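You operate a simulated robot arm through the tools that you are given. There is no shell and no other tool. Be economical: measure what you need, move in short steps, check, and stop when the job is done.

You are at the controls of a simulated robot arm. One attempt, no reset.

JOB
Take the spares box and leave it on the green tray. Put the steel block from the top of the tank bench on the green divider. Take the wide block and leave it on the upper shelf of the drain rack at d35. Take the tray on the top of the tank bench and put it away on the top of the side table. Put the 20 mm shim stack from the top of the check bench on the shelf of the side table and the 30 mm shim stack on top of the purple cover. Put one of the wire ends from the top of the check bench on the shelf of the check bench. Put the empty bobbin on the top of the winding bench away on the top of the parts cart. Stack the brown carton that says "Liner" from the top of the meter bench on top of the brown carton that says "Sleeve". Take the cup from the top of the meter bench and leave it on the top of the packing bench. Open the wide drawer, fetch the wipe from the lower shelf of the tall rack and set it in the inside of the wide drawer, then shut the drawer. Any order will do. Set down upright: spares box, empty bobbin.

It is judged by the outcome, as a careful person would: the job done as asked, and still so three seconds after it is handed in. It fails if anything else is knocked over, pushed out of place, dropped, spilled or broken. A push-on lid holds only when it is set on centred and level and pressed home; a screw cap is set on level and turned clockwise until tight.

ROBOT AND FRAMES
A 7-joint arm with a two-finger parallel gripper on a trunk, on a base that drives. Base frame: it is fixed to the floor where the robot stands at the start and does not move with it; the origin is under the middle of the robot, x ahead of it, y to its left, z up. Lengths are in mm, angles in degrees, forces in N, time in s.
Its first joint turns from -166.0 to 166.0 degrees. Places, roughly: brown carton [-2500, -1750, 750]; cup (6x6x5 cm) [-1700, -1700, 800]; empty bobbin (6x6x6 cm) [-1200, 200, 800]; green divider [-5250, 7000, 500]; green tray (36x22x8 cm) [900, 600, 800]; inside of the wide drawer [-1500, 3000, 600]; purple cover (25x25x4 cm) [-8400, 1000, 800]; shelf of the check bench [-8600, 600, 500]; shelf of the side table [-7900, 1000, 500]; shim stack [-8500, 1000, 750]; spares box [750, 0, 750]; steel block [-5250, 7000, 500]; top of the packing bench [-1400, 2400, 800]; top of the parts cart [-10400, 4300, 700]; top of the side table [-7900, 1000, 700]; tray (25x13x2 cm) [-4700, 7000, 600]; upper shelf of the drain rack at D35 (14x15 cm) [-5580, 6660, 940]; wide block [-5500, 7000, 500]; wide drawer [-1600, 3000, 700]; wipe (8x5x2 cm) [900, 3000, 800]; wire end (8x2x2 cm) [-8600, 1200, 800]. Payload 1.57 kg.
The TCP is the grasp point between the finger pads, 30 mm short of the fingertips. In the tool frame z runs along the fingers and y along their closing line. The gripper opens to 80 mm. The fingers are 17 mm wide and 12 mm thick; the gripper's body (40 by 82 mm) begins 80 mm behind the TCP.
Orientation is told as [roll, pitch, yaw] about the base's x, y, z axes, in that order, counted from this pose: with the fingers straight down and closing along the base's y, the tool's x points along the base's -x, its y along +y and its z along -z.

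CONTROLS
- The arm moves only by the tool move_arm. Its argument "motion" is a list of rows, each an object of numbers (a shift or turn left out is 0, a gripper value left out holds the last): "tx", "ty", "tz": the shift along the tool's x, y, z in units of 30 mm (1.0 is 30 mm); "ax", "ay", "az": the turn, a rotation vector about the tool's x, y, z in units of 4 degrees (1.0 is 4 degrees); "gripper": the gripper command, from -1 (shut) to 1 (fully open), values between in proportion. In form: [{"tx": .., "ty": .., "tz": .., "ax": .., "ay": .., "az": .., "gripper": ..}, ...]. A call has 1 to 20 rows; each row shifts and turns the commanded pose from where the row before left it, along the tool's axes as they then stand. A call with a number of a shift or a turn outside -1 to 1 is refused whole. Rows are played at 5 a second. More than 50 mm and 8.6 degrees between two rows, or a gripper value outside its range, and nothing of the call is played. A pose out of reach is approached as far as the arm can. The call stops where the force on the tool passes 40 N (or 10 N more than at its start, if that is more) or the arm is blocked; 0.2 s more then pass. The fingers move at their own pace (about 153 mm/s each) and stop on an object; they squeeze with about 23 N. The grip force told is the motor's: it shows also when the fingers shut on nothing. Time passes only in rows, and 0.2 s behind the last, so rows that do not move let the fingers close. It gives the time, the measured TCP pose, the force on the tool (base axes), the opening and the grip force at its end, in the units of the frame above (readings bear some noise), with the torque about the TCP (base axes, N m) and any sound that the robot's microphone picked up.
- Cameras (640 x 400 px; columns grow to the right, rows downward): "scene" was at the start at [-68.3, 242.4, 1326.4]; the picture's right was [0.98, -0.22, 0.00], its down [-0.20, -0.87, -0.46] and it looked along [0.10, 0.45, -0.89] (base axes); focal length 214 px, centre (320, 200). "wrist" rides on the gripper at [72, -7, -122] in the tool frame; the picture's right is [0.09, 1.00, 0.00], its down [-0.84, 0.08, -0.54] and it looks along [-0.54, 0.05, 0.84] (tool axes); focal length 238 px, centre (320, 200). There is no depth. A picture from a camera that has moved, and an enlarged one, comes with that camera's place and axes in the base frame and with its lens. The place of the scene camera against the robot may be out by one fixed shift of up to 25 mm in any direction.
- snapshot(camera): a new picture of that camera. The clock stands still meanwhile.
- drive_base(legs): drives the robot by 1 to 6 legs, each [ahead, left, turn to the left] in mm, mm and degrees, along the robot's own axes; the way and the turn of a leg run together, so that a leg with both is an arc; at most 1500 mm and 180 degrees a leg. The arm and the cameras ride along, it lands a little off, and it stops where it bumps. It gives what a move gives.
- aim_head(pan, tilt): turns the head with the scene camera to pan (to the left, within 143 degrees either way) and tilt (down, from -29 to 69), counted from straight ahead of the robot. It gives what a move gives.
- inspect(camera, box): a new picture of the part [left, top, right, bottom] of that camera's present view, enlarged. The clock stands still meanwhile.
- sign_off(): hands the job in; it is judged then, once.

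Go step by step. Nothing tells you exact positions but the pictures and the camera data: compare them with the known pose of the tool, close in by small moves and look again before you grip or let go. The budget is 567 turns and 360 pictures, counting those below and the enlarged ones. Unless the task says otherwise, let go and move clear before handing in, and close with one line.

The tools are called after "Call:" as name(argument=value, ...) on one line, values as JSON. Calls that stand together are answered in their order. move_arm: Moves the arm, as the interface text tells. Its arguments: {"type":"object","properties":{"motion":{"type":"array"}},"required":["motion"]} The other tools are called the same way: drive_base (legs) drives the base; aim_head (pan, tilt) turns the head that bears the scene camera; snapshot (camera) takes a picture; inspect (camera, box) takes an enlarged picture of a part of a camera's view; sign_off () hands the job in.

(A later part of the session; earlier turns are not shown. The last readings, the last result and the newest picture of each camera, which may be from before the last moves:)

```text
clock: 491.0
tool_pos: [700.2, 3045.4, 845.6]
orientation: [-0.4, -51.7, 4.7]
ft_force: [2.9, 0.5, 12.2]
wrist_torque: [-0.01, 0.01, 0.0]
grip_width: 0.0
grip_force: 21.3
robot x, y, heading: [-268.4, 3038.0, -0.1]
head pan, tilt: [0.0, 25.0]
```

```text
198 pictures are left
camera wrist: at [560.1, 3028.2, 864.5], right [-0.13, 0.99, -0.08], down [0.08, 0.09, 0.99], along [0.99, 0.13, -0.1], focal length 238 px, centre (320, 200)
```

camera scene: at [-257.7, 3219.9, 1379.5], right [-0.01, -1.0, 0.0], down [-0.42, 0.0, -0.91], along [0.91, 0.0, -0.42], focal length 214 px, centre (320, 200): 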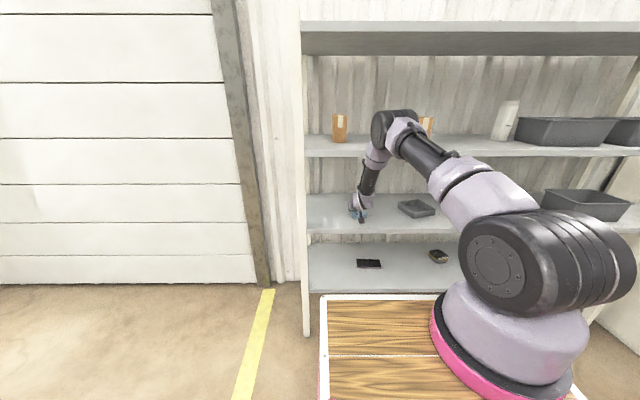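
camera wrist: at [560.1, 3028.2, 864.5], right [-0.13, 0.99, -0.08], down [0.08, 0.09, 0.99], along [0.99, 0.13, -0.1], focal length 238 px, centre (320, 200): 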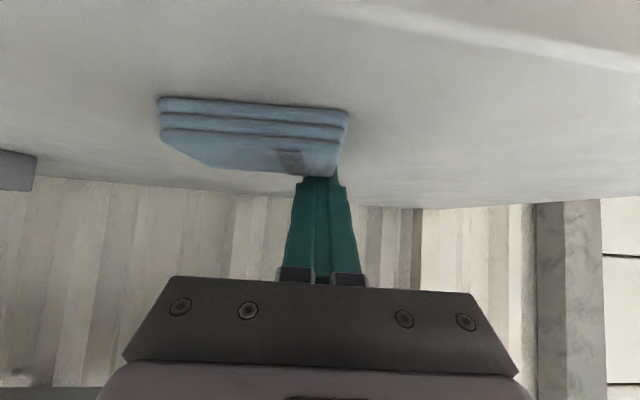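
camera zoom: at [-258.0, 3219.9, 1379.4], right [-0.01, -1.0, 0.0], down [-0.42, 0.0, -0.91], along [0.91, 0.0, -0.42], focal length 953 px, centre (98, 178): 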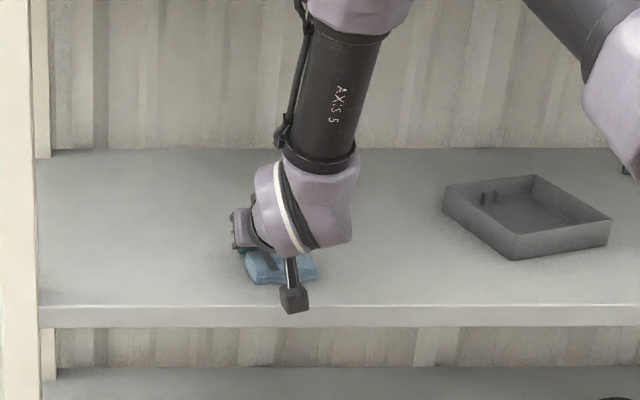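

The wipe is now near the front. I'll lift off, back out, yaw the pitched tool about 60° so the wrist stays outside the rack while the fingers straddle the short side.

Call:
move_arm(motion=[{"tx": -0.4, "tz": -0.3}, {"tx": -0.78, "tz": -0.62}, {"tx": -0.78, "tz": -0.62}, {"tx": -0.4, "tz": -0.3}, {"tx": 0}])

Call:
drive_base(legs=[[-250, 0, 0]])

Call:
move_arm(motion=[{"ax": -0.785, "az": -0.62, "gripper": 1}, {"ax": -0.785, "az": -0.62}, {"ax": -0.785, "az": -0.62}, {"ax": -0.785, "az": -0.62}, {"ax": -0.785, "az": -0.62}, {"ax": -0.785, "az": -0.62}, {"ax": -0.785, "az": -0.62}, {"ax": -0.785, "az": -0.62}, {"ax": -0.785, "az": -0.62}, {"ax": -0.785, "az": -0.62}, {"ax": -0.785, "az": -0.62}, {"ax": -0.785, "az": -0.62}, {"ax": -0.785, "az": -0.62}, {"ax": -0.785, "az": -0.62}, {"ax": -0.785, "az": -0.62}, {"tx": 0}])

Call:
snapshot(camera="scene")

Call:
snapshot(camera="wrist")

```text
clock: 492.2
tool_pos: [701.1, 3045.0, 935.1]
orientation: [-0.4, -51.7, 4.8]
ft_force: [0.6, -0.6, 0.2]
wrist_torque: [0.0, -0.02, -0.02]
grip_width: 0.2
grip_force: 21.3
robot x, y, heading: [-267.2, 3037.9, -0.3]
head pan, tilt: [0.0, 25.0]
```

```text
clock: 494.1
tool_pos: [453.2, 3045.6, 935.2]
orientation: [-0.4, -51.8, 4.7]
ft_force: [0.4, -0.1, 0.3]
wrist_torque: [0.01, 0.02, -0.02]
grip_width: 0.0
grip_force: 20.8
robot x, y, heading: [-512.1, 3041.9, -0.6]
head pan, tilt: [0.0, 25.0]
```

```text
clock: 497.4
tool_pos: [454.8, 3045.6, 935.5]
orientation: [-0.3, -51.5, 64.6]
ft_force: [0.1, 0.2, 0.4]
wrist_torque: [0.01, -0.04, 0.0]
grip_width: 80.3
grip_force: 0.0
robot x, y, heading: [-513.8, 3044.3, -0.6]
head pan, tilt: [0.0, 25.0]
```

```text
197 pictures are left
camera scene: at [-504.8, 3221.2, 1379.5], right [-0.01, -1.0, 0.0], down [-0.42, 0.0, -0.91], along [0.91, -0.01, -0.42], focal length 214 px, centre (320, 200)
```

scene: 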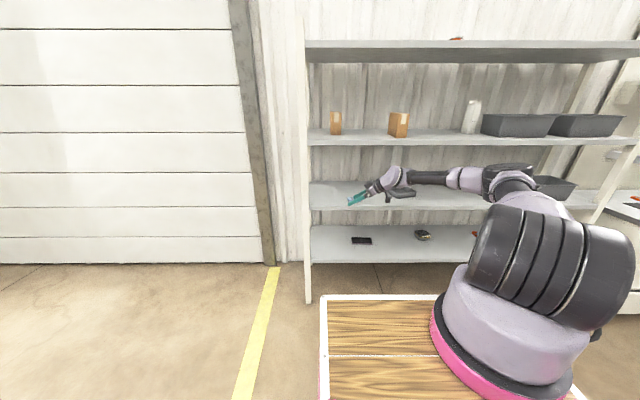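

```text
196 pictures are left
camera wrist: at [398.9, 2916.5, 955.6], right [-0.92, 0.38, -0.07], down [-0.03, 0.12, 0.99], along [0.38, 0.92, -0.1], focal length 238 px, centre (320, 200)
```

wrist: 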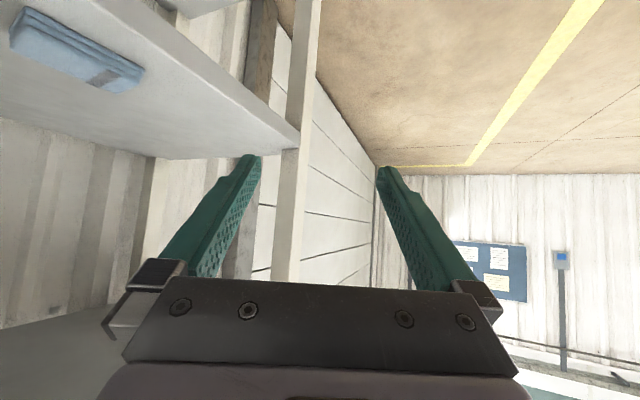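

The wrist swung nicely and the arm lies low. Yaw a bit more, then move in over the wipe.

Call:
move_arm(motion=[{"ax": -0.785, "az": -0.62}, {"ax": -0.785, "az": -0.62}, {"ax": -0.785, "az": -0.62}, {"ax": -0.785, "az": -0.62}, {"tx": 0.4, "tz": 0.3}, {"tx": 0}])

Call:
drive_base(legs=[[205, -35, 0]])

Call:
snapshot(camera="wrist")

Call:
snapshot(camera="scene")

```text
clock: 498.9
tool_pos: [453.9, 3045.1, 919.1]
orientation: [-0.2, -51.4, 80.6]
ft_force: [-0.4, -0.3, 0.6]
wrist_torque: [0.03, -0.02, 0.02]
grip_width: 80.0
grip_force: 0.1
robot x, y, heading: [-513.3, 3038.5, -0.2]
head pan, tilt: [0.0, 25.0]
```

```text
clock: 500.5
tool_pos: [653.5, 3009.0, 919.2]
orientation: [-0.2, -51.5, 80.6]
ft_force: [0.1, 0.5, 0.2]
wrist_torque: [0.01, 0.0, -0.02]
grip_width: 80.1
grip_force: 0.1
robot x, y, heading: [-315.9, 3007.7, -0.5]
head pan, tilt: [0.0, 25.0]
```

```text
195 pictures are left
camera wrist: at [636.7, 2870.0, 939.9], right [-0.99, 0.11, -0.07], down [-0.06, 0.11, 0.99], along [0.12, 0.99, -0.1], focal length 238 px, centre (320, 200)
```

wrist: 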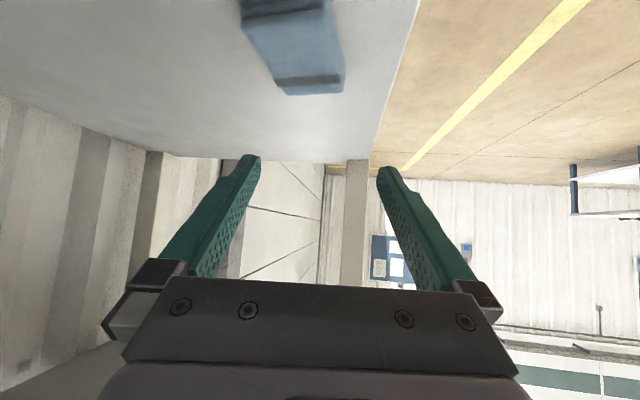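

```text
194 pictures are left
camera scene: at [-304.4, 3184.8, 1379.5], right [-0.01, -1.0, 0.0], down [-0.42, 0.0, -0.91], along [0.91, 0.0, -0.42], focal length 214 px, centre (320, 200)
```

scene: 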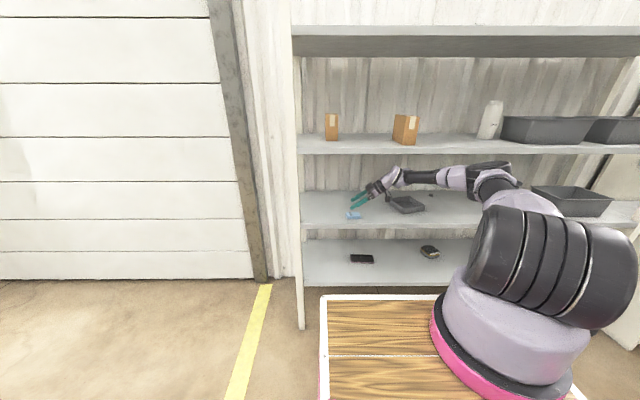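

Call:
move_arm(motion=[{"ty": -0.61}, {"tx": 0.59, "tz": 0.47}, {"tx": 0.4, "tz": 0.32}, {"tx": 0}])

Call:
snapshot(camera="wrist")

```text
clock: 501.5
tool_pos: [672.3, 3003.2, 882.3]
orientation: [-0.2, -51.4, 80.5]
ft_force: [0.5, -0.7, 1.1]
wrist_torque: [0.02, -0.02, -0.03]
grip_width: 79.9
grip_force: 0.1
robot x, y, heading: [-316.9, 3003.6, -0.5]
head pan, tilt: [0.0, 25.0]
```

```text
193 pictures are left
camera wrist: at [654.8, 2865.6, 901.9], right [-0.99, 0.11, -0.07], down [-0.06, 0.11, 0.99], along [0.12, 0.99, -0.1], focal length 238 px, centre (320, 200)
```

wrist: 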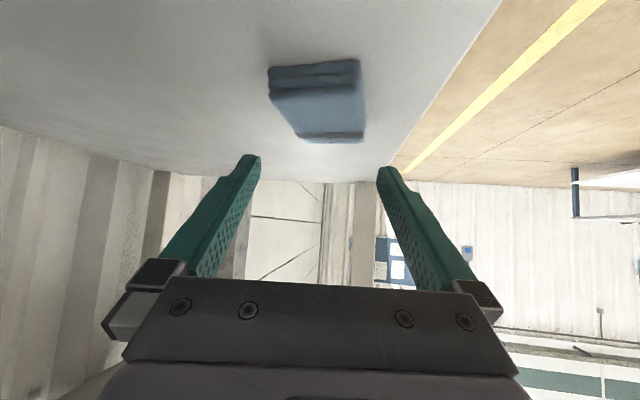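

Call:
move_arm(motion=[{"tx": 0.4, "tz": 0.32}, {"tx": 0.4, "tz": 0.32}, {"tx": 0}])

Call:
snapshot(camera="wrist")

```text
clock: 502.3
tool_pos: [673.7, 3005.2, 851.7]
orientation: [-0.2, -51.5, 80.6]
ft_force: [0.0, 0.4, -0.1]
wrist_torque: [0.04, 0.01, 0.01]
grip_width: 80.1
grip_force: 0.0
robot x, y, heading: [-315.2, 3002.8, -0.5]
head pan, tilt: [0.0, 25.0]
```

```text
192 pictures are left
camera wrist: at [655.9, 2866.3, 871.1], right [-0.99, 0.11, -0.07], down [-0.06, 0.11, 0.99], along [0.12, 0.99, -0.1], focal length 238 px, centre (320, 200)
```

wrist: 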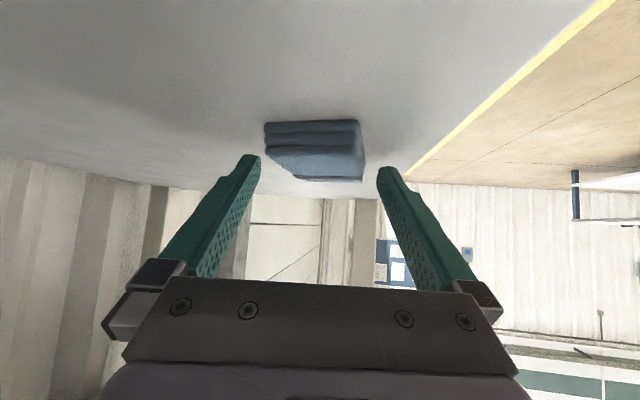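

Call:
move_arm(motion=[{"tx": 0.14, "tz": 0.11}, {"gripper": -1}, {"tx": 0}, {"tx": 0}])

Call:
move_arm(motion=[{"tx": -0.4, "tz": -0.32}, {"tx": -0.4, "tz": -0.32}, {"tx": -0.4, "tz": -0.32}, {"tx": 0}])

Call:
snapshot(camera="wrist")

```text
clock: 503.3
tool_pos: [673.1, 3003.3, 846.0]
orientation: [-0.2, -51.6, 80.5]
ft_force: [1.2, 0.3, 3.1]
wrist_torque: [0.08, -0.14, -0.03]
grip_width: 48.9
grip_force: 23.6
robot x, y, heading: [-314.4, 3000.8, -0.3]
head pan, tilt: [0.0, 25.0]
```

```text
clock: 504.3
tool_pos: [671.2, 3007.1, 892.0]
orientation: [-0.2, -51.5, 80.7]
ft_force: [-0.2, 0.6, -1.1]
wrist_torque: [-0.04, 0.0, -0.01]
grip_width: 49.0
grip_force: 22.9
robot x, y, heading: [-314.4, 3008.5, -0.3]
head pan, tilt: [0.0, 25.0]
```

```text
191 pictures are left
camera wrist: at [654.2, 2867.1, 912.4], right [-0.99, 0.11, -0.07], down [-0.06, 0.11, 0.99], along [0.12, 0.99, -0.1], focal length 238 px, centre (320, 200)
```

wrist: 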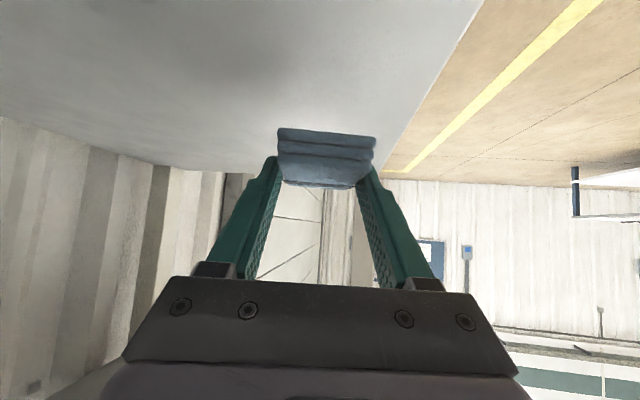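

Wipe secured. Back out, re-yaw the tool forward and retract before traveling back to the drawer.

Call:
drive_base(legs=[[-230, 0, 0]])

Call:
move_arm(motion=[{"ax": 0.785, "az": 0.62}, {"ax": 0.785, "az": 0.62}, {"ax": 0.785, "az": 0.62}, {"ax": 0.785, "az": 0.62}, {"ax": 0.785, "az": 0.62}, {"ax": 0.785, "az": 0.62}, {"ax": 0.785, "az": 0.62}, {"ax": 0.785, "az": 0.62}, {"ax": 0.785, "az": 0.62}, {"ax": 0.785, "az": 0.62}, {"ax": 0.785, "az": 0.62}, {"ax": 0.785, "az": 0.62}, {"ax": 0.785, "az": 0.62}, {"ax": 0.785, "az": 0.62}, {"ax": 0.785, "az": 0.62}, {"ax": 0.785, "az": 0.62}, {"ax": 0.785, "az": 0.62}, {"ax": 0.785, "az": 0.62}, {"ax": 0.785, "az": 0.62}, {"ax": 0.785, "az": 0.62}])

Call:
move_arm(motion=[{"tx": -0.8, "tz": -0.6}, {"tx": -0.8, "tz": -0.6}, {"tx": -0.8, "tz": -0.6}, {"tz": -0.8, "tx": 0.6}, {"tz": -0.8, "tx": 0.6}, {"tz": -0.8, "tx": 0.6}, {"tz": -0.8, "tx": 0.6}, {"tz": -0.8, "tx": 0.6}, {"tz": -0.8, "tx": 0.6}, {"tz": -0.8, "tx": 0.6}, {"tz": -0.8, "tx": 0.6}, {"tz": -0.8, "tx": 0.6}, {"tz": -0.8, "tx": 0.6}])

Call:
snapshot(camera="scene")

```text
clock: 506.0
tool_pos: [440.0, 3004.2, 892.8]
orientation: [-0.2, -51.5, 80.4]
ft_force: [0.7, -0.2, -1.0]
wrist_torque: [-0.01, 0.02, 0.01]
grip_width: 49.1
grip_force: 22.9
robot x, y, heading: [-545.0, 3006.6, -0.6]
head pan, tilt: [0.0, 25.0]
```

```text
clock: 510.2
tool_pos: [440.5, 3003.4, 891.9]
orientation: [-0.4, -51.8, 0.3]
ft_force: [-0.5, -0.6, 0.0]
wrist_torque: [0.04, 0.02, 0.04]
grip_width: 48.5
grip_force: 22.5
robot x, y, heading: [-546.9, 3009.5, -0.5]
head pan, tilt: [0.0, 25.0]
```

```text
clock: 513.0
tool_pos: [145.1, 3004.1, 989.2]
orientation: [-0.4, -51.7, 0.5]
ft_force: [0.0, 0.8, 0.7]
wrist_torque: [0.0, 0.0, 0.0]
grip_width: 49.0
grip_force: 23.1
robot x, y, heading: [-545.8, 3004.3, -0.2]
head pan, tilt: [0.0, 25.0]
```

```text
190 pictures are left
camera scene: at [-534.9, 3186.4, 1379.5], right [-0.01, -1.0, 0.0], down [-0.42, 0.0, -0.91], along [0.91, -0.01, -0.42], focal length 214 px, centre (320, 200)
```

scene: 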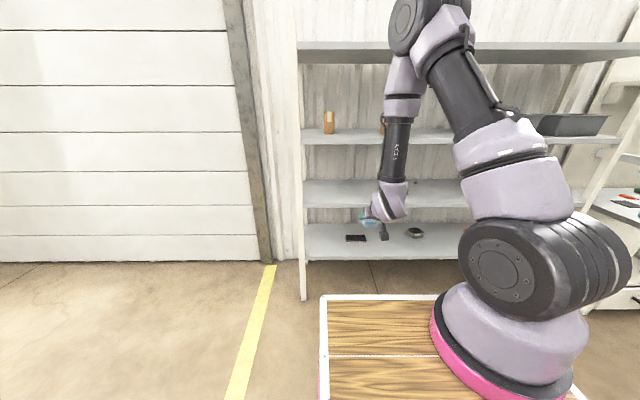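

Call:
drive_base(legs=[[0, 1430, 0.3], [-1500, 0, 0], [-540, 0, 0], [0, -1380, 0]])

Call:
aim_head(pan=-10, tilt=35)

Call:
snapshot(camera="scene")

Call:
snapshot(camera="wrist")

```text
clock: 536.3
tool_pos: [-1897.0, 3083.9, 989.4]
orientation: [-0.3, -51.7, -0.1]
ft_force: [0.2, -1.0, -0.2]
wrist_torque: [-0.02, 0.0, -0.02]
grip_width: 48.9
grip_force: 22.9
robot x, y, heading: [-2587.9, 3094.1, -0.9]
head pan, tilt: [0.0, 25.0]
```

```text
clock: 537.0
tool_pos: [-1896.6, 3083.6, 988.7]
orientation: [-0.4, -51.6, -0.1]
ft_force: [0.5, -1.1, -0.1]
wrist_torque: [0.01, 0.08, 0.0]
grip_width: 48.6
grip_force: 23.0
robot x, y, heading: [-2593.0, 3090.8, -0.8]
head pan, tilt: [-10.0, 35.0]
```

```text
189 pictures are left
camera scene: at [-2581.1, 3257.2, 1363.7], right [-0.19, -0.98, 0.0], down [-0.56, 0.11, -0.82], along [0.8, -0.16, -0.57], focal length 214 px, centre (320, 200)
```

scene: 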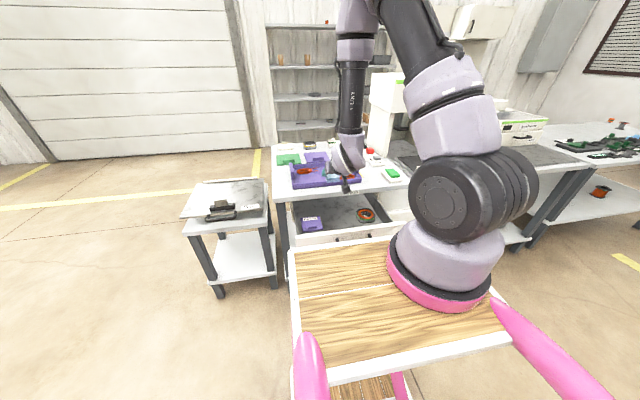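

```text
188 pictures are left
camera wrist: at [-2038.2, 3078.5, 1008.6], right [-0.05, 1.0, -0.08], down [0.09, 0.08, 0.99], along [0.99, 0.04, -0.1], focal length 238 px, centre (320, 200)
```

wrist: 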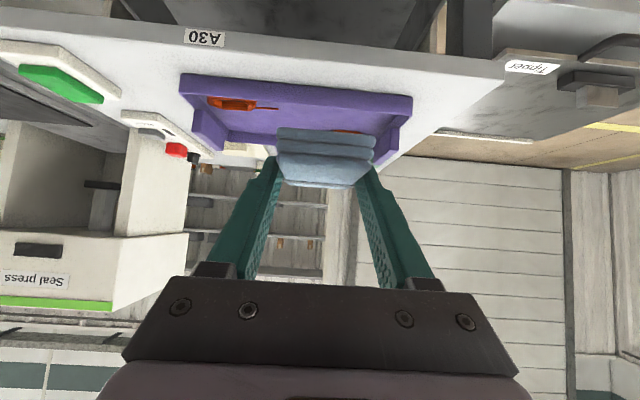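

The drawer's middle is free. Reduce the pitch to ~25° and lower the wipe into the drawer around (−1885, 3020).

Call:
move_arm(motion=[{"ty": -1}, {"ty": -1}, {"ay": 1}, {"ay": 1}, {"ay": 1}, {"ay": 1}, {"ay": 1}, {"ay": 1}, {"ay": 0.6}, {"tx": 0}])

Call:
snapshot(camera="wrist")

```text
clock: 539.2
tool_pos: [-1884.2, 3024.4, 987.1]
orientation: [-0.3, -25.3, -0.2]
ft_force: [0.0, 0.6, 0.0]
wrist_torque: [-0.02, -0.01, 0.0]
grip_width: 48.8
grip_force: 22.9
out of reach, approached as far as the arm can: row 1, 2
robot x, y, heading: [-2591.7, 3090.0, -0.8]
head pan, tilt: [-10.0, 35.0]
```

```text
187 pictures are left
camera wrist: at [-2001.6, 3020.4, 1066.6], right [-0.08, 1.0, -0.04], down [0.53, 0.08, 0.85], along [0.85, 0.04, -0.53], focal length 238 px, centre (320, 200)
```

wrist: 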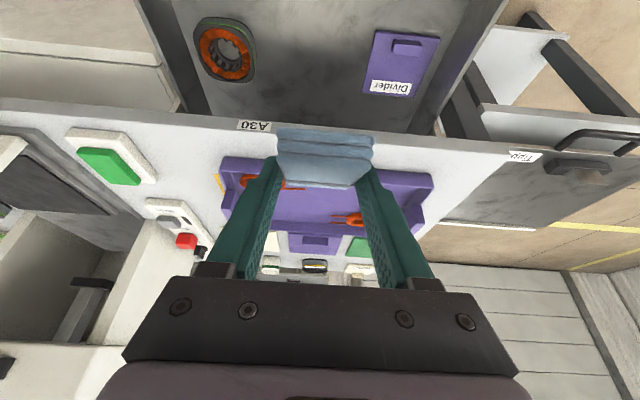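

Call:
move_arm(motion=[{"tz": 0.9, "tx": 0.42}, {"tz": 0.9, "tx": 0.42}, {"tz": 0.9, "tx": 0.42}, {"tz": 0.9, "tx": 0.42}, {"tz": 0.9, "tx": 0.42}, {"tz": 0.9, "tx": 0.42}, {"tz": 0.9, "tx": 0.42}, {"tx": 0}])

Call:
snapshot(camera="wrist")

Call:
snapshot(camera="scene")

```text
clock: 541.0
tool_pos: [-1883.1, 3025.9, 777.5]
orientation: [-0.3, -25.4, -0.1]
ft_force: [-0.3, -0.2, 0.1]
wrist_torque: [-0.03, -0.02, 0.04]
grip_width: 48.6
grip_force: 22.8
robot x, y, heading: [-2589.7, 3094.0, -1.0]
head pan, tilt: [-10.0, 35.0]
```

```text
186 pictures are left
camera wrist: at [-2001.1, 3019.8, 857.4], right [-0.08, 1.0, -0.04], down [0.52, 0.08, 0.85], along [0.85, 0.04, -0.53], focal length 238 px, centre (320, 200)
```

wrist: 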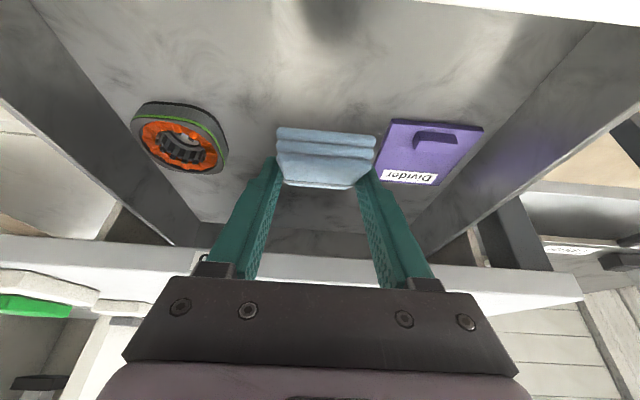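

```text
185 pictures are left
camera scene: at [-2581.2, 3257.2, 1363.7], right [-0.19, -0.98, 0.0], down [-0.56, 0.11, -0.82], along [0.8, -0.16, -0.57], focal length 214 px, centre (320, 200)
```

scene: 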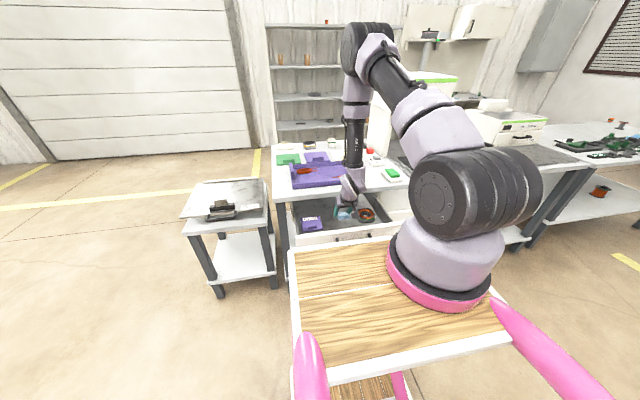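

Call:
move_arm(motion=[{"tz": 0.5, "tx": 0.23}, {"tz": 0.5, "tx": 0.23}, {"tz": 0.3, "tx": 0.14}, {"tz": 0.2, "tx": 0.1}, {"tz": 0.2, "tx": 0.1}, {"tx": 0}])

Call:
snapshot(camera="wrist")

```text
clock: 542.4
tool_pos: [-1882.1, 3025.0, 720.8]
orientation: [-0.3, -25.2, -0.1]
ft_force: [-0.3, 0.2, -0.8]
wrist_torque: [0.02, 0.0, -0.02]
grip_width: 48.7
grip_force: 22.9
robot x, y, heading: [-2589.8, 3090.2, -1.0]
head pan, tilt: [-10.0, 35.0]
```

```text
184 pictures are left
camera wrist: at [-2000.8, 3019.3, 800.9], right [-0.08, 1.0, -0.04], down [0.52, 0.08, 0.85], along [0.85, 0.04, -0.53], focal length 238 px, centre (320, 200)
```

wrist: 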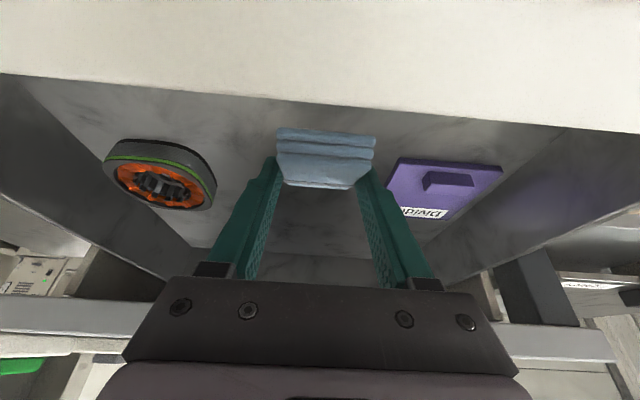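

Call:
move_arm(motion=[{"tz": 0.42, "tx": -0.9}, {"tz": 0.3, "tx": 0.14}, {"tz": 0.2, "tx": 0.1}, {"tz": 0.2, "tx": 0.1}, {"tx": 0}])

Call:
snapshot(camera="wrist")

```text
clock: 543.6
tool_pos: [-1853.5, 3024.9, 698.7]
orientation: [-0.2, -25.3, -0.2]
ft_force: [0.3, -0.3, -1.3]
wrist_torque: [0.02, 0.0, 0.0]
grip_width: 48.8
grip_force: 23.1
robot x, y, heading: [-2593.1, 3088.7, -0.7]
head pan, tilt: [-10.0, 35.0]
```

```text
183 pictures are left
camera wrist: at [-1971.8, 3019.6, 778.0], right [-0.08, 1.0, -0.04], down [0.52, 0.08, 0.85], along [0.85, 0.04, -0.53], focal length 238 px, centre (320, 200)
```

wrist: 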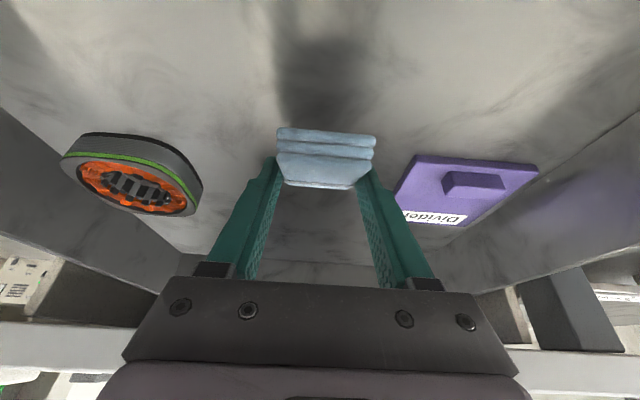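

Call:
move_arm(motion=[{"tz": 0.3, "tx": 0.14}, {"tz": 0.2, "tx": 0.1}, {"tz": 0.2, "tx": 0.1}, {"tz": 0.2, "tx": 0.1}, {"tx": 0}])

Call:
snapshot(camera="wrist")

```text
clock: 544.0
tool_pos: [-1854.9, 3023.7, 694.8]
orientation: [-0.3, -25.3, -0.2]
ft_force: [0.0, -0.6, 12.4]
wrist_torque: [0.05, 1.53, 0.06]
grip_width: 48.7
grip_force: 23.1
robot x, y, heading: [-2588.4, 3093.2, -1.0]
head pan, tilt: [-10.0, 35.0]
stopped in row 1: the force on the tool passed its limit at 52 N (the readings are from after the stop); the commanded pose is now the measured one
```

```text
182 pictures are left
camera wrist: at [-1971.7, 3019.5, 774.2], right [-0.08, 1.0, -0.04], down [0.53, 0.08, 0.85], along [0.85, 0.04, -0.53], focal length 238 px, centre (320, 200)
```

wrist: 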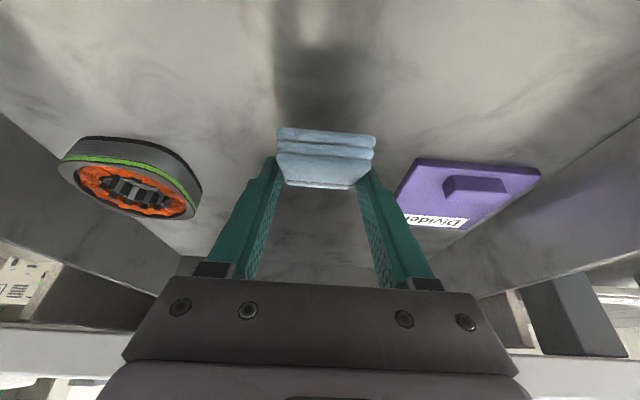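

The camera housing touched the drawer front. Raise, shift 35 mm further in, and lower again.

Call:
move_arm(motion=[{"tz": -0.5, "tx": -0.23}, {"tz": 0.42, "tx": -0.9}, {"tz": 0.1, "tx": -0.2}, {"tx": 0}])

Call:
move_arm(motion=[{"tz": 0.5, "tx": 0.23}, {"tz": 0.2, "tx": 0.1}, {"tz": 0.2, "tx": 0.1}, {"tz": 0.2, "tx": 0.1}, {"tz": 0.2, "tx": 0.1}, {"tx": 0}])

Call:
snapshot(camera="wrist")

```text
clock: 545.0
tool_pos: [-1816.9, 3025.4, 710.4]
orientation: [-0.3, -25.3, -0.1]
ft_force: [0.0, 0.1, 0.0]
wrist_torque: [-0.04, -0.03, -0.03]
grip_width: 48.8
grip_force: 23.1
robot x, y, heading: [-2587.3, 3091.9, -0.8]
head pan, tilt: [-10.0, 35.0]
```

```text
clock: 546.4
tool_pos: [-1814.6, 3025.2, 669.3]
orientation: [-0.3, -25.6, -0.1]
ft_force: [0.0, -0.5, 9.0]
wrist_torque: [0.13, -0.25, -0.04]
grip_width: 49.0
grip_force: 22.9
robot x, y, heading: [-2591.4, 3090.6, -0.9]
head pan, tilt: [-10.0, 35.0]
stopped in row 6: the force on the tool passed its limit at 41 N (the readings are from after the stop); the commanded pose is now the measured one
```

```text
181 pictures are left
camera wrist: at [-1932.6, 3019.8, 748.7], right [-0.08, 1.0, -0.04], down [0.52, 0.08, 0.85], along [0.85, 0.04, -0.52], focal length 238 px, centre (320, 200)
```

wrist: 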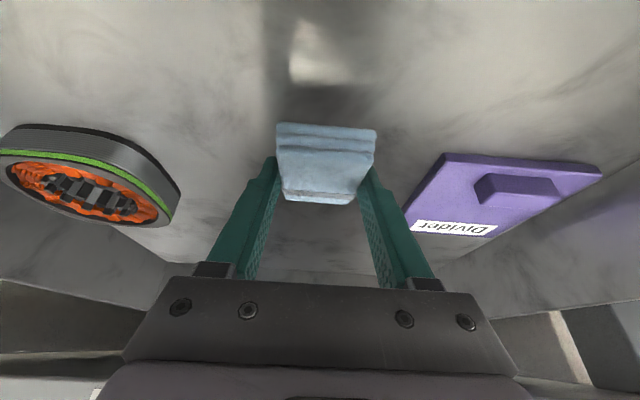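

The wipe is down on the drawer floor. Release and withdraw.

Call:
move_arm(motion=[{"gripper": 1}, {"tx": 0}, {"tz": -0.5, "tx": -0.23}, {"tz": -0.9, "tx": -0.42}, {"tz": -0.9, "tx": -0.42}, {"tz": -0.9, "tx": -0.42}, {"tz": -0.9, "tx": -0.42}, {"tz": -0.9, "tx": -0.42}, {"tz": -0.9, "tx": -0.42}, {"tz": -0.9, "tx": -0.42}, {"tx": 0}])

Call:
snapshot(camera="wrist")

```text
clock: 548.8
tool_pos: [-1817.7, 3026.4, 894.2]
orientation: [-0.2, -25.6, -0.2]
ft_force: [0.6, -0.5, 0.0]
wrist_torque: [0.01, 0.04, 0.01]
grip_width: 80.0
grip_force: 0.0
robot x, y, heading: [-2585.2, 3092.0, -1.1]
head pan, tilt: [-10.0, 35.0]
```

```text
180 pictures are left
camera wrist: at [-1935.7, 3020.6, 974.1], right [-0.08, 1.0, -0.04], down [0.52, 0.08, 0.85], along [0.85, 0.04, -0.53], focal length 238 px, centre (320, 200)
```

wrist: 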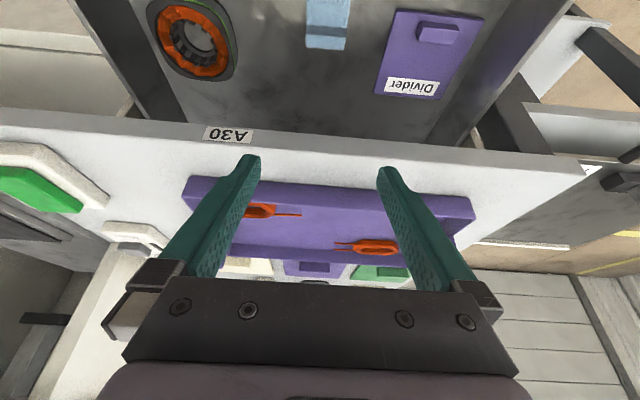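

The wipe lies flat in the drawer. Back away, close the fingers, and push the drawer shut.

Call:
drive_base(legs=[[-300, 0, 0.9]])

Call:
move_arm(motion=[{"ay": 1, "gripper": -1}, {"ay": 1}, {"ay": 1}, {"ay": 1}, {"ay": 1}, {"ay": 1}, {"ay": 0.4}, {"tx": 0}])

Call:
snapshot(camera="wrist")

```text
clock: 550.9
tool_pos: [-2114.5, 3040.0, 894.7]
orientation: [-0.2, -25.6, 0.6]
ft_force: [-0.9, -0.2, -0.2]
wrist_torque: [0.01, 0.0, -0.02]
grip_width: 79.8
grip_force: 0.2
robot x, y, heading: [-2884.7, 3094.3, -0.2]
head pan, tilt: [-10.0, 35.0]
```

```text
clock: 552.7
tool_pos: [-2115.0, 3040.1, 895.4]
orientation: [-0.2, 0.0, 0.4]
ft_force: [-0.2, 0.7, 0.5]
wrist_torque: [0.02, 0.03, -0.02]
grip_width: 0.1
grip_force: 21.4
robot x, y, heading: [-2885.8, 3100.5, -0.1]
head pan, tilt: [-10.0, 35.0]
```

```text
179 pictures are left
camera wrist: at [-2186.0, 3033.6, 1017.0], right [-0.1, 0.99, 0.0], down [0.84, 0.09, 0.54], along [0.54, 0.05, -0.84], focal length 238 px, centre (320, 200)
```

wrist: 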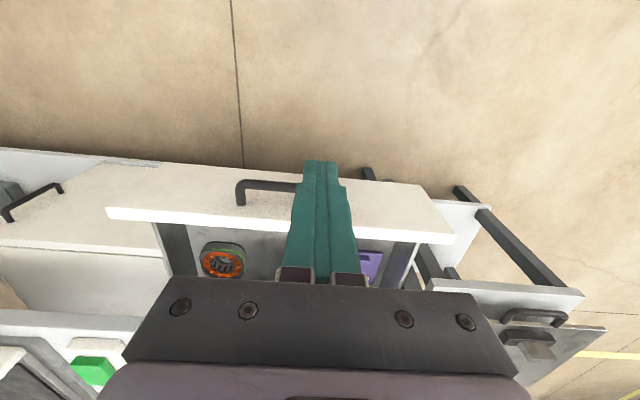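

Call:
move_arm(motion=[{"ty": -0.8, "tz": 1}, {"tz": 1}, {"tz": 1}, {"tz": 1}, {"tz": 1}, {"tz": 1}, {"tz": 0.1}, {"tx": -1}, {"tx": -0.7}, {"tx": 0}])

Call:
drive_base(legs=[[150, 0, 0]])

Call:
snapshot(camera="wrist")

```text
clock: 554.9
tool_pos: [-2061.8, 3015.2, 713.5]
orientation: [-0.2, 0.0, 0.5]
ft_force: [-0.1, -0.4, -0.3]
wrist_torque: [-0.01, 0.03, 0.0]
grip_width: 0.0
grip_force: 21.3
robot x, y, heading: [-2886.4, 3093.8, -0.5]
head pan, tilt: [-10.0, 35.0]
```

```text
clock: 556.2
tool_pos: [-1909.1, 3011.4, 713.4]
orientation: [-0.2, 0.0, 0.4]
ft_force: [-0.2, -0.6, -0.4]
wrist_torque: [0.0, 0.02, -0.03]
grip_width: 0.1
grip_force: 21.5
robot x, y, heading: [-2731.6, 3093.5, -0.6]
head pan, tilt: [-10.0, 35.0]
```

```text
178 pictures are left
camera wrist: at [-1981.8, 3007.3, 835.1], right [-0.1, 1.0, 0.0], down [0.84, 0.09, 0.54], along [0.54, 0.05, -0.84], focal length 238 px, centre (320, 200)
```

wrist: 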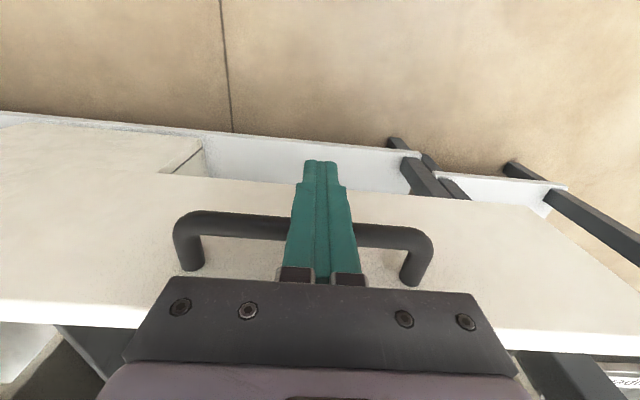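

Call:
drive_base(legs=[[90, 0, 0]])

Call:
move_arm(motion=[{"tx": -0.3}, {"tx": -0.3}, {"tx": -0.3}, {"tx": -0.3}, {"tx": -0.3}, {"tx": -0.3}, {"tx": 0}])

Call:
snapshot(camera="wrist")

Call:
snapshot(camera="scene")

```text
clock: 557.3
tool_pos: [-1820.0, 3014.4, 713.6]
orientation: [-0.2, -0.1, 0.6]
ft_force: [0.0, -0.6, 0.9]
wrist_torque: [-0.03, 0.01, -0.03]
grip_width: 0.0
grip_force: 20.6
robot x, y, heading: [-2647.5, 3095.0, -0.2]
head pan, tilt: [-10.0, 35.0]
```

```text
clock: 558.4
tool_pos: [-1788.1, 3013.9, 710.8]
orientation: [-0.2, 0.7, 0.2]
ft_force: [-7.6, -1.1, -0.6]
wrist_torque: [-0.03, -0.76, -0.14]
grip_width: 0.2
grip_force: 21.0
robot x, y, heading: [-2643.7, 3094.5, -0.2]
head pan, tilt: [-10.0, 35.0]
stopped in row 5: the force on the tool passed its limit at 54 N (the readings are from after the stop); the commanded pose is now the measured one
```

```text
177 pictures are left
camera wrist: at [-1859.9, 3008.1, 834.6], right [-0.1, 1.0, 0.0], down [0.84, 0.08, 0.53], along [0.53, 0.05, -0.85], focal length 238 px, centre (320, 200)
```

wrist: 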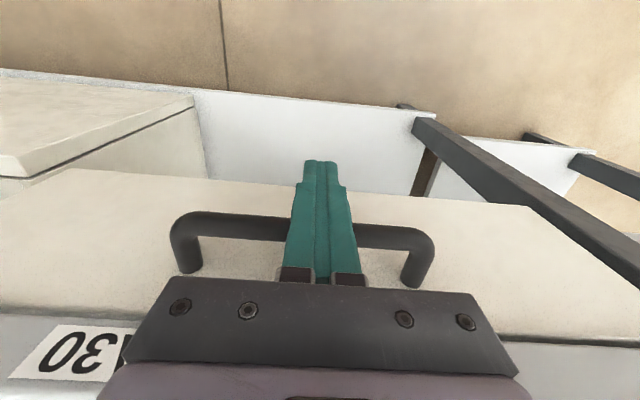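

```text
176 pictures are left
camera scene: at [-2638.2, 3259.1, 1363.7], right [-0.18, -0.98, 0.0], down [-0.56, 0.1, -0.82], along [0.81, -0.15, -0.57], focal length 214 px, centre (320, 200)
```

scene: 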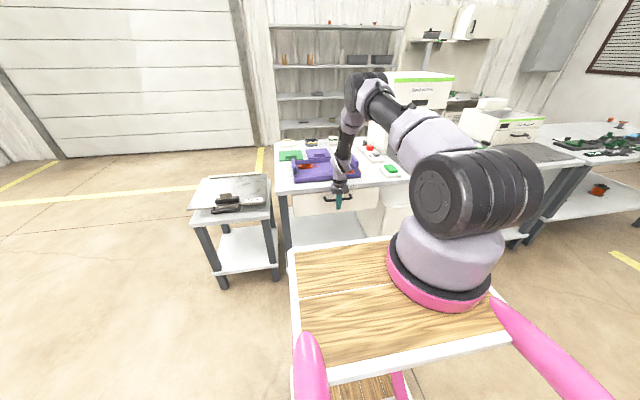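

Call:
move_arm(motion=[{"tx": -0.2}, {"tx": -0.2}, {"tx": -0.2}, {"tx": 0}])

Call:
move_arm(motion=[{"tx": 0.5}, {"tx": 1}, {"tx": 1}, {"tx": 1}, {"tx": 1}, {"tz": -1}, {"tz": -1}, {"tz": -1}, {"tz": -1}, {"tz": -1}, {"tz": -1}, {"tz": -1}, {"tz": -1}, {"tz": -1}, {"tz": -1}, {"tx": 0}])

Call:
inspect(camera="scene", box=[270, 140, 420, 250])

```text
clock: 558.8
tool_pos: [-1789.2, 3014.2, 709.5]
orientation: [-0.1, 1.3, 0.0]
ft_force: [-9.3, -0.5, 0.8]
wrist_torque: [0.04, -0.93, 0.16]
grip_width: 0.1
grip_force: 21.4
robot x, y, heading: [-2642.7, 3094.5, -0.3]
head pan, tilt: [-10.0, 35.0]
stopped in row 1: the force on the tool passed its limit at 51 N (the readings are from after the stop); the commanded pose is now the measured one
```

```text
clock: 562.2
tool_pos: [-1918.2, 3016.0, 1012.5]
orientation: [-0.1, 1.2, 0.1]
ft_force: [-0.5, 0.6, 0.2]
wrist_torque: [0.01, 0.0, 0.03]
grip_width: 0.0
grip_force: 21.4
robot x, y, heading: [-2640.6, 3092.7, -0.2]
head pan, tilt: [-10.0, 35.0]
```

```text
3.64 times, centred on (345, 195) of scene
camera zoom: at [-2638.1, 3259.1, 1363.7], right [-0.18, -0.98, 0.0], down [-0.56, 0.1, -0.82], along [0.81, -0.15, -0.57], focal length 780 px, centre (229, 218)
```

zoom: 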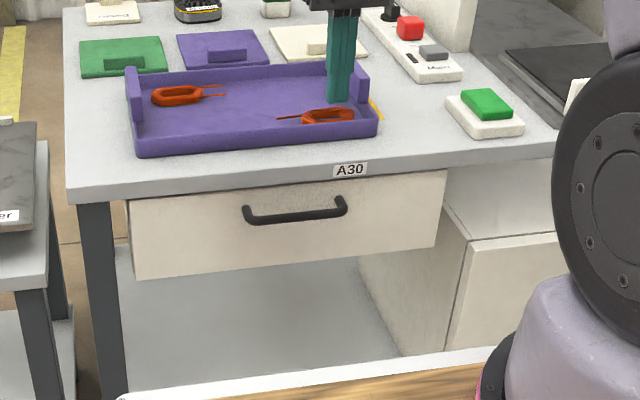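

The drawer is shut with the wipe inside. Next the bobbin: turn and look along the corridor west of the winding bench.

Call:
drive_base(legs=[[200, 0, 0], [0, 0, 90]])

Call:
aim_head(pan=143, tilt=20)

Call:
snapshot(camera="scene")

```text
clock: 567.5
tool_pos: [-2340.4, 3814.7, 1013.2]
orientation: [-0.1, 1.0, 88.1]
ft_force: [0.3, 0.4, 0.2]
wrist_torque: [0.03, 0.02, -0.01]
grip_width: 0.0
grip_force: 21.3
robot x, y, heading: [-2442.6, 3094.9, 87.6]
head pan, tilt: [-10.0, 35.0]
```

```text
clock: 569.9
tool_pos: [-2340.9, 3816.3, 1013.4]
orientation: [-0.1, 1.1, 88.1]
ft_force: [-0.8, 0.7, -1.0]
wrist_torque: [-0.02, -0.01, 0.01]
grip_width: 0.1
grip_force: 21.9
robot x, y, heading: [-2443.0, 3088.3, 87.8]
head pan, tilt: [143.0, 20.0]
```

```text
174 pictures are left
camera scene: at [-2680.4, 2919.4, 1387.5], right [-0.77, 0.63, 0.0], down [0.22, 0.26, -0.94], along [-0.6, -0.73, -0.34], focal length 214 px, centre (320, 200)
```

scene: 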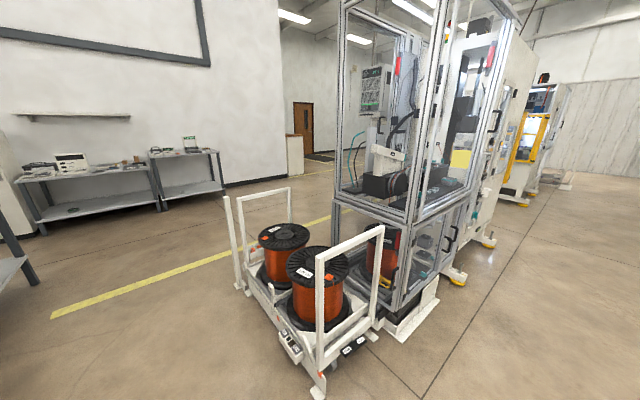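

Corridor is clear (cart west of x=−3100). Drive south, then east to stand at the winding bench's south end.

Call:
drive_base(legs=[[0, 0, 2.2], [-1500, 0, 0], [-1500, 0, 0], [-560, 0, 0], [0, -1160, 0]])

Call:
aim_head(pan=0, tilt=40)

Call:
snapshot(camera="scene")

```text
clock: 593.1
tool_pos: [-1158.7, 226.6, 1013.1]
orientation: [-0.1, 1.1, 90.1]
ft_force: [0.5, -0.3, 0.4]
wrist_torque: [0.02, 0.03, -0.02]
grip_width: 0.1
grip_force: 21.4
robot x, y, heading: [-1238.7, -497.7, 89.6]
head pan, tilt: [143.0, 20.0]
```

```text
clock: 595.4
tool_pos: [-1158.2, 226.9, 1013.1]
orientation: [-0.2, 1.0, 90.1]
ft_force: [0.0, -0.1, -0.9]
wrist_torque: [0.0, 0.02, 0.0]
grip_width: 0.0
grip_force: 21.7
robot x, y, heading: [-1237.0, -496.6, 89.9]
head pan, tilt: [0.0, 40.0]
```

```text
173 pictures are left
camera scene: at [-1408.6, -522.7, 1356.1], right [1.0, 0.0, 0.0], down [0.0, -0.64, -0.77], along [0.0, 0.77, -0.64], focal length 214 px, centre (320, 200)
```

scene: 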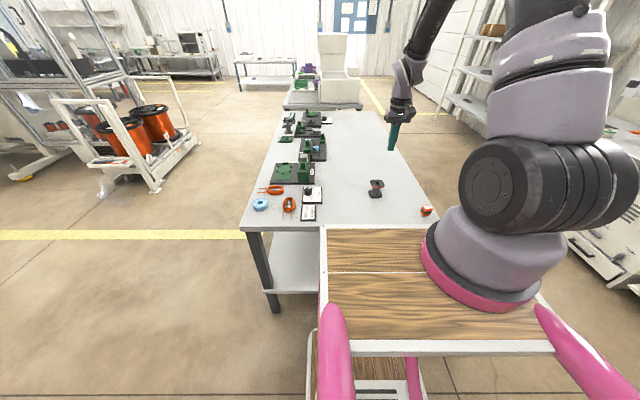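

Call:
snapshot(camera="wrist")

Call:
inspect(camera="scene", box=[340, 160, 440, 230])

```text
172 pictures are left
camera wrist: at [-1152.7, 158.4, 1137.0], right [-1.0, -0.09, 0.0], down [-0.08, 0.85, 0.53], along [-0.05, 0.52, -0.85], focal length 238 px, centre (320, 200)
```

wrist: 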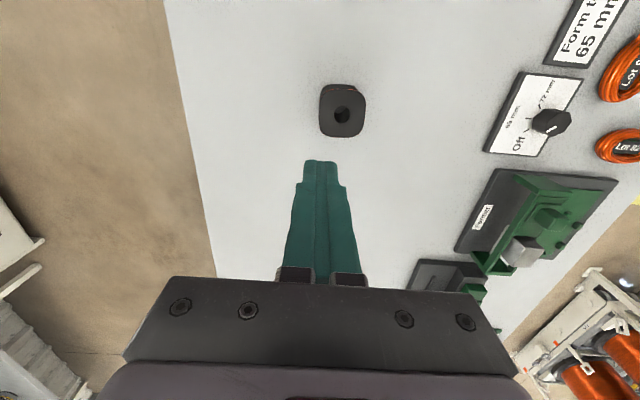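

```text
5.71 times, centred on (390, 195) of scene
camera zoom: at [-1408.6, -522.7, 1356.1], right [1.0, 0.0, 0.0], down [0.0, -0.64, -0.77], along [0.0, 0.77, -0.64], focal length 1226 px, centre (-80, 229)
```

zoom: 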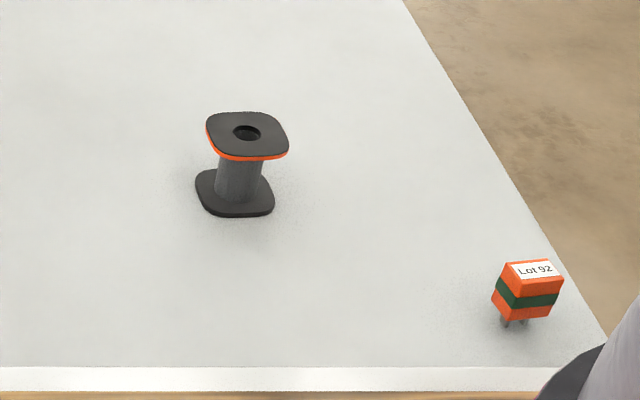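

Call:
move_arm(motion=[{"ty": 1, "tx": 0.25, "gripper": 1}, {"tz": 1}, {"tz": 1}, {"tx": 0}])

Call:
snapshot(camera="wrist")

```text
clock: 596.4
tool_pos: [-1185.9, 220.8, 955.4]
orientation: [-0.1, 1.1, 90.2]
ft_force: [-0.3, 0.7, 0.2]
wrist_torque: [0.01, -0.01, 0.02]
grip_width: 80.2
grip_force: 0.1
robot x, y, heading: [-1236.2, -500.3, 89.6]
head pan, tilt: [0.0, 40.0]
```

```text
170 pictures are left
camera wrist: at [-1180.3, 150.7, 1077.5], right [-1.0, -0.09, 0.0], down [-0.08, 0.85, 0.53], along [-0.05, 0.52, -0.85], focal length 238 px, centre (320, 200)
```

wrist: 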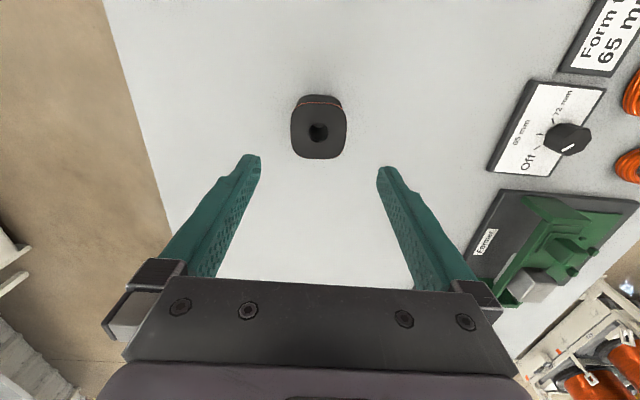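

Bobbin top ≈828 at (−1187, 220), bench ≈768. Descend and grip both flanges.

Call:
move_arm(motion=[{"tz": 1, "ay": -0.27}, {"tz": 1}, {"tz": 1}, {"tz": 1}, {"tz": 0.7}, {"tx": 0}])

Call:
snapshot(camera="wrist")

```text
clock: 597.8
tool_pos: [-1189.5, 217.8, 811.8]
orientation: [0.0, 0.0, 90.1]
ft_force: [0.5, 0.5, -0.1]
wrist_torque: [-0.01, -0.02, 0.01]
grip_width: 79.8
grip_force: 0.1
robot x, y, heading: [-1239.0, -498.1, 89.8]
head pan, tilt: [0.0, 40.0]
```

```text
169 pictures are left
camera wrist: at [-1182.7, 146.7, 934.4], right [-1.0, -0.09, 0.0], down [-0.08, 0.84, 0.54], along [-0.05, 0.54, -0.84], focal length 238 px, centre (320, 200)
```

wrist: 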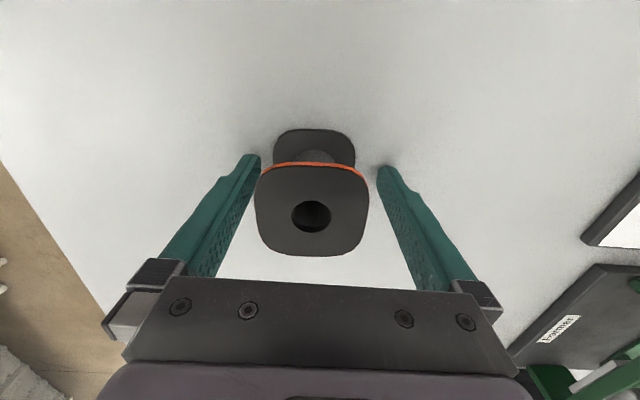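

Call:
move_arm(motion=[{"tz": 0.25, "ty": -0.1}, {"tz": 0.1}, {"tx": 0}])

Call:
move_arm(motion=[{"gripper": -1}, {"tx": 0}, {"tx": 0}])

Call:
move_arm(motion=[{"tz": -0.4}, {"tz": -0.8}, {"tz": -1}, {"tx": 0}])

Call:
snapshot(camera="wrist")

```text
clock: 598.2
tool_pos: [-1187.6, 217.8, 809.9]
orientation: [-0.1, 0.0, 90.1]
ft_force: [1.4, -9.8, 26.5]
wrist_torque: [-0.44, 0.5, 0.22]
grip_width: 79.5
grip_force: 0.0
robot x, y, heading: [-1237.5, -498.0, 90.0]
head pan, tilt: [0.0, 40.0]
stopped in row 1: the force on the tool passed its limit at 60 N (the readings are from after the stop); the commanded pose is now the measured one
```

```text
clock: 599.0
tool_pos: [-1187.0, 219.9, 811.0]
orientation: [-0.1, -0.3, 90.1]
ft_force: [1.9, 4.9, 33.5]
wrist_torque: [-0.13, 0.21, -0.02]
grip_width: 55.4
grip_force: 22.6
robot x, y, heading: [-1242.2, -496.7, 89.7]
head pan, tilt: [0.0, 40.0]
```

```text
clock: 600.0
tool_pos: [-1189.0, 216.9, 875.8]
orientation: [0.0, 0.0, 90.2]
ft_force: [-0.1, -0.4, 0.0]
wrist_torque: [-0.01, -0.03, -0.02]
grip_width: 55.7
grip_force: 23.3
robot x, y, heading: [-1234.4, -499.0, 90.0]
head pan, tilt: [0.0, 40.0]
```

```text
168 pictures are left
camera wrist: at [-1182.6, 146.0, 998.6], right [-1.0, -0.09, 0.0], down [-0.08, 0.84, 0.54], along [-0.05, 0.54, -0.84], focal length 238 px, centre (320, 200)
```

wrist: 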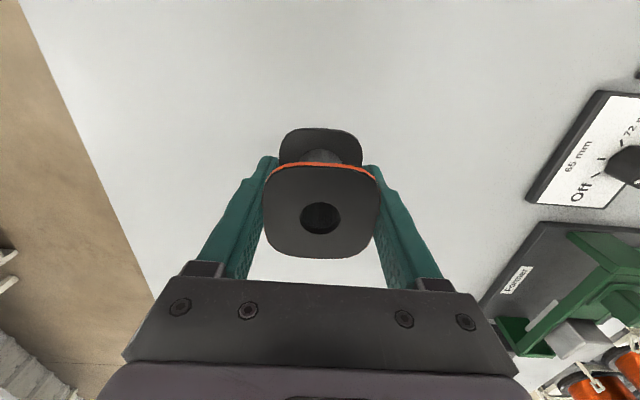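

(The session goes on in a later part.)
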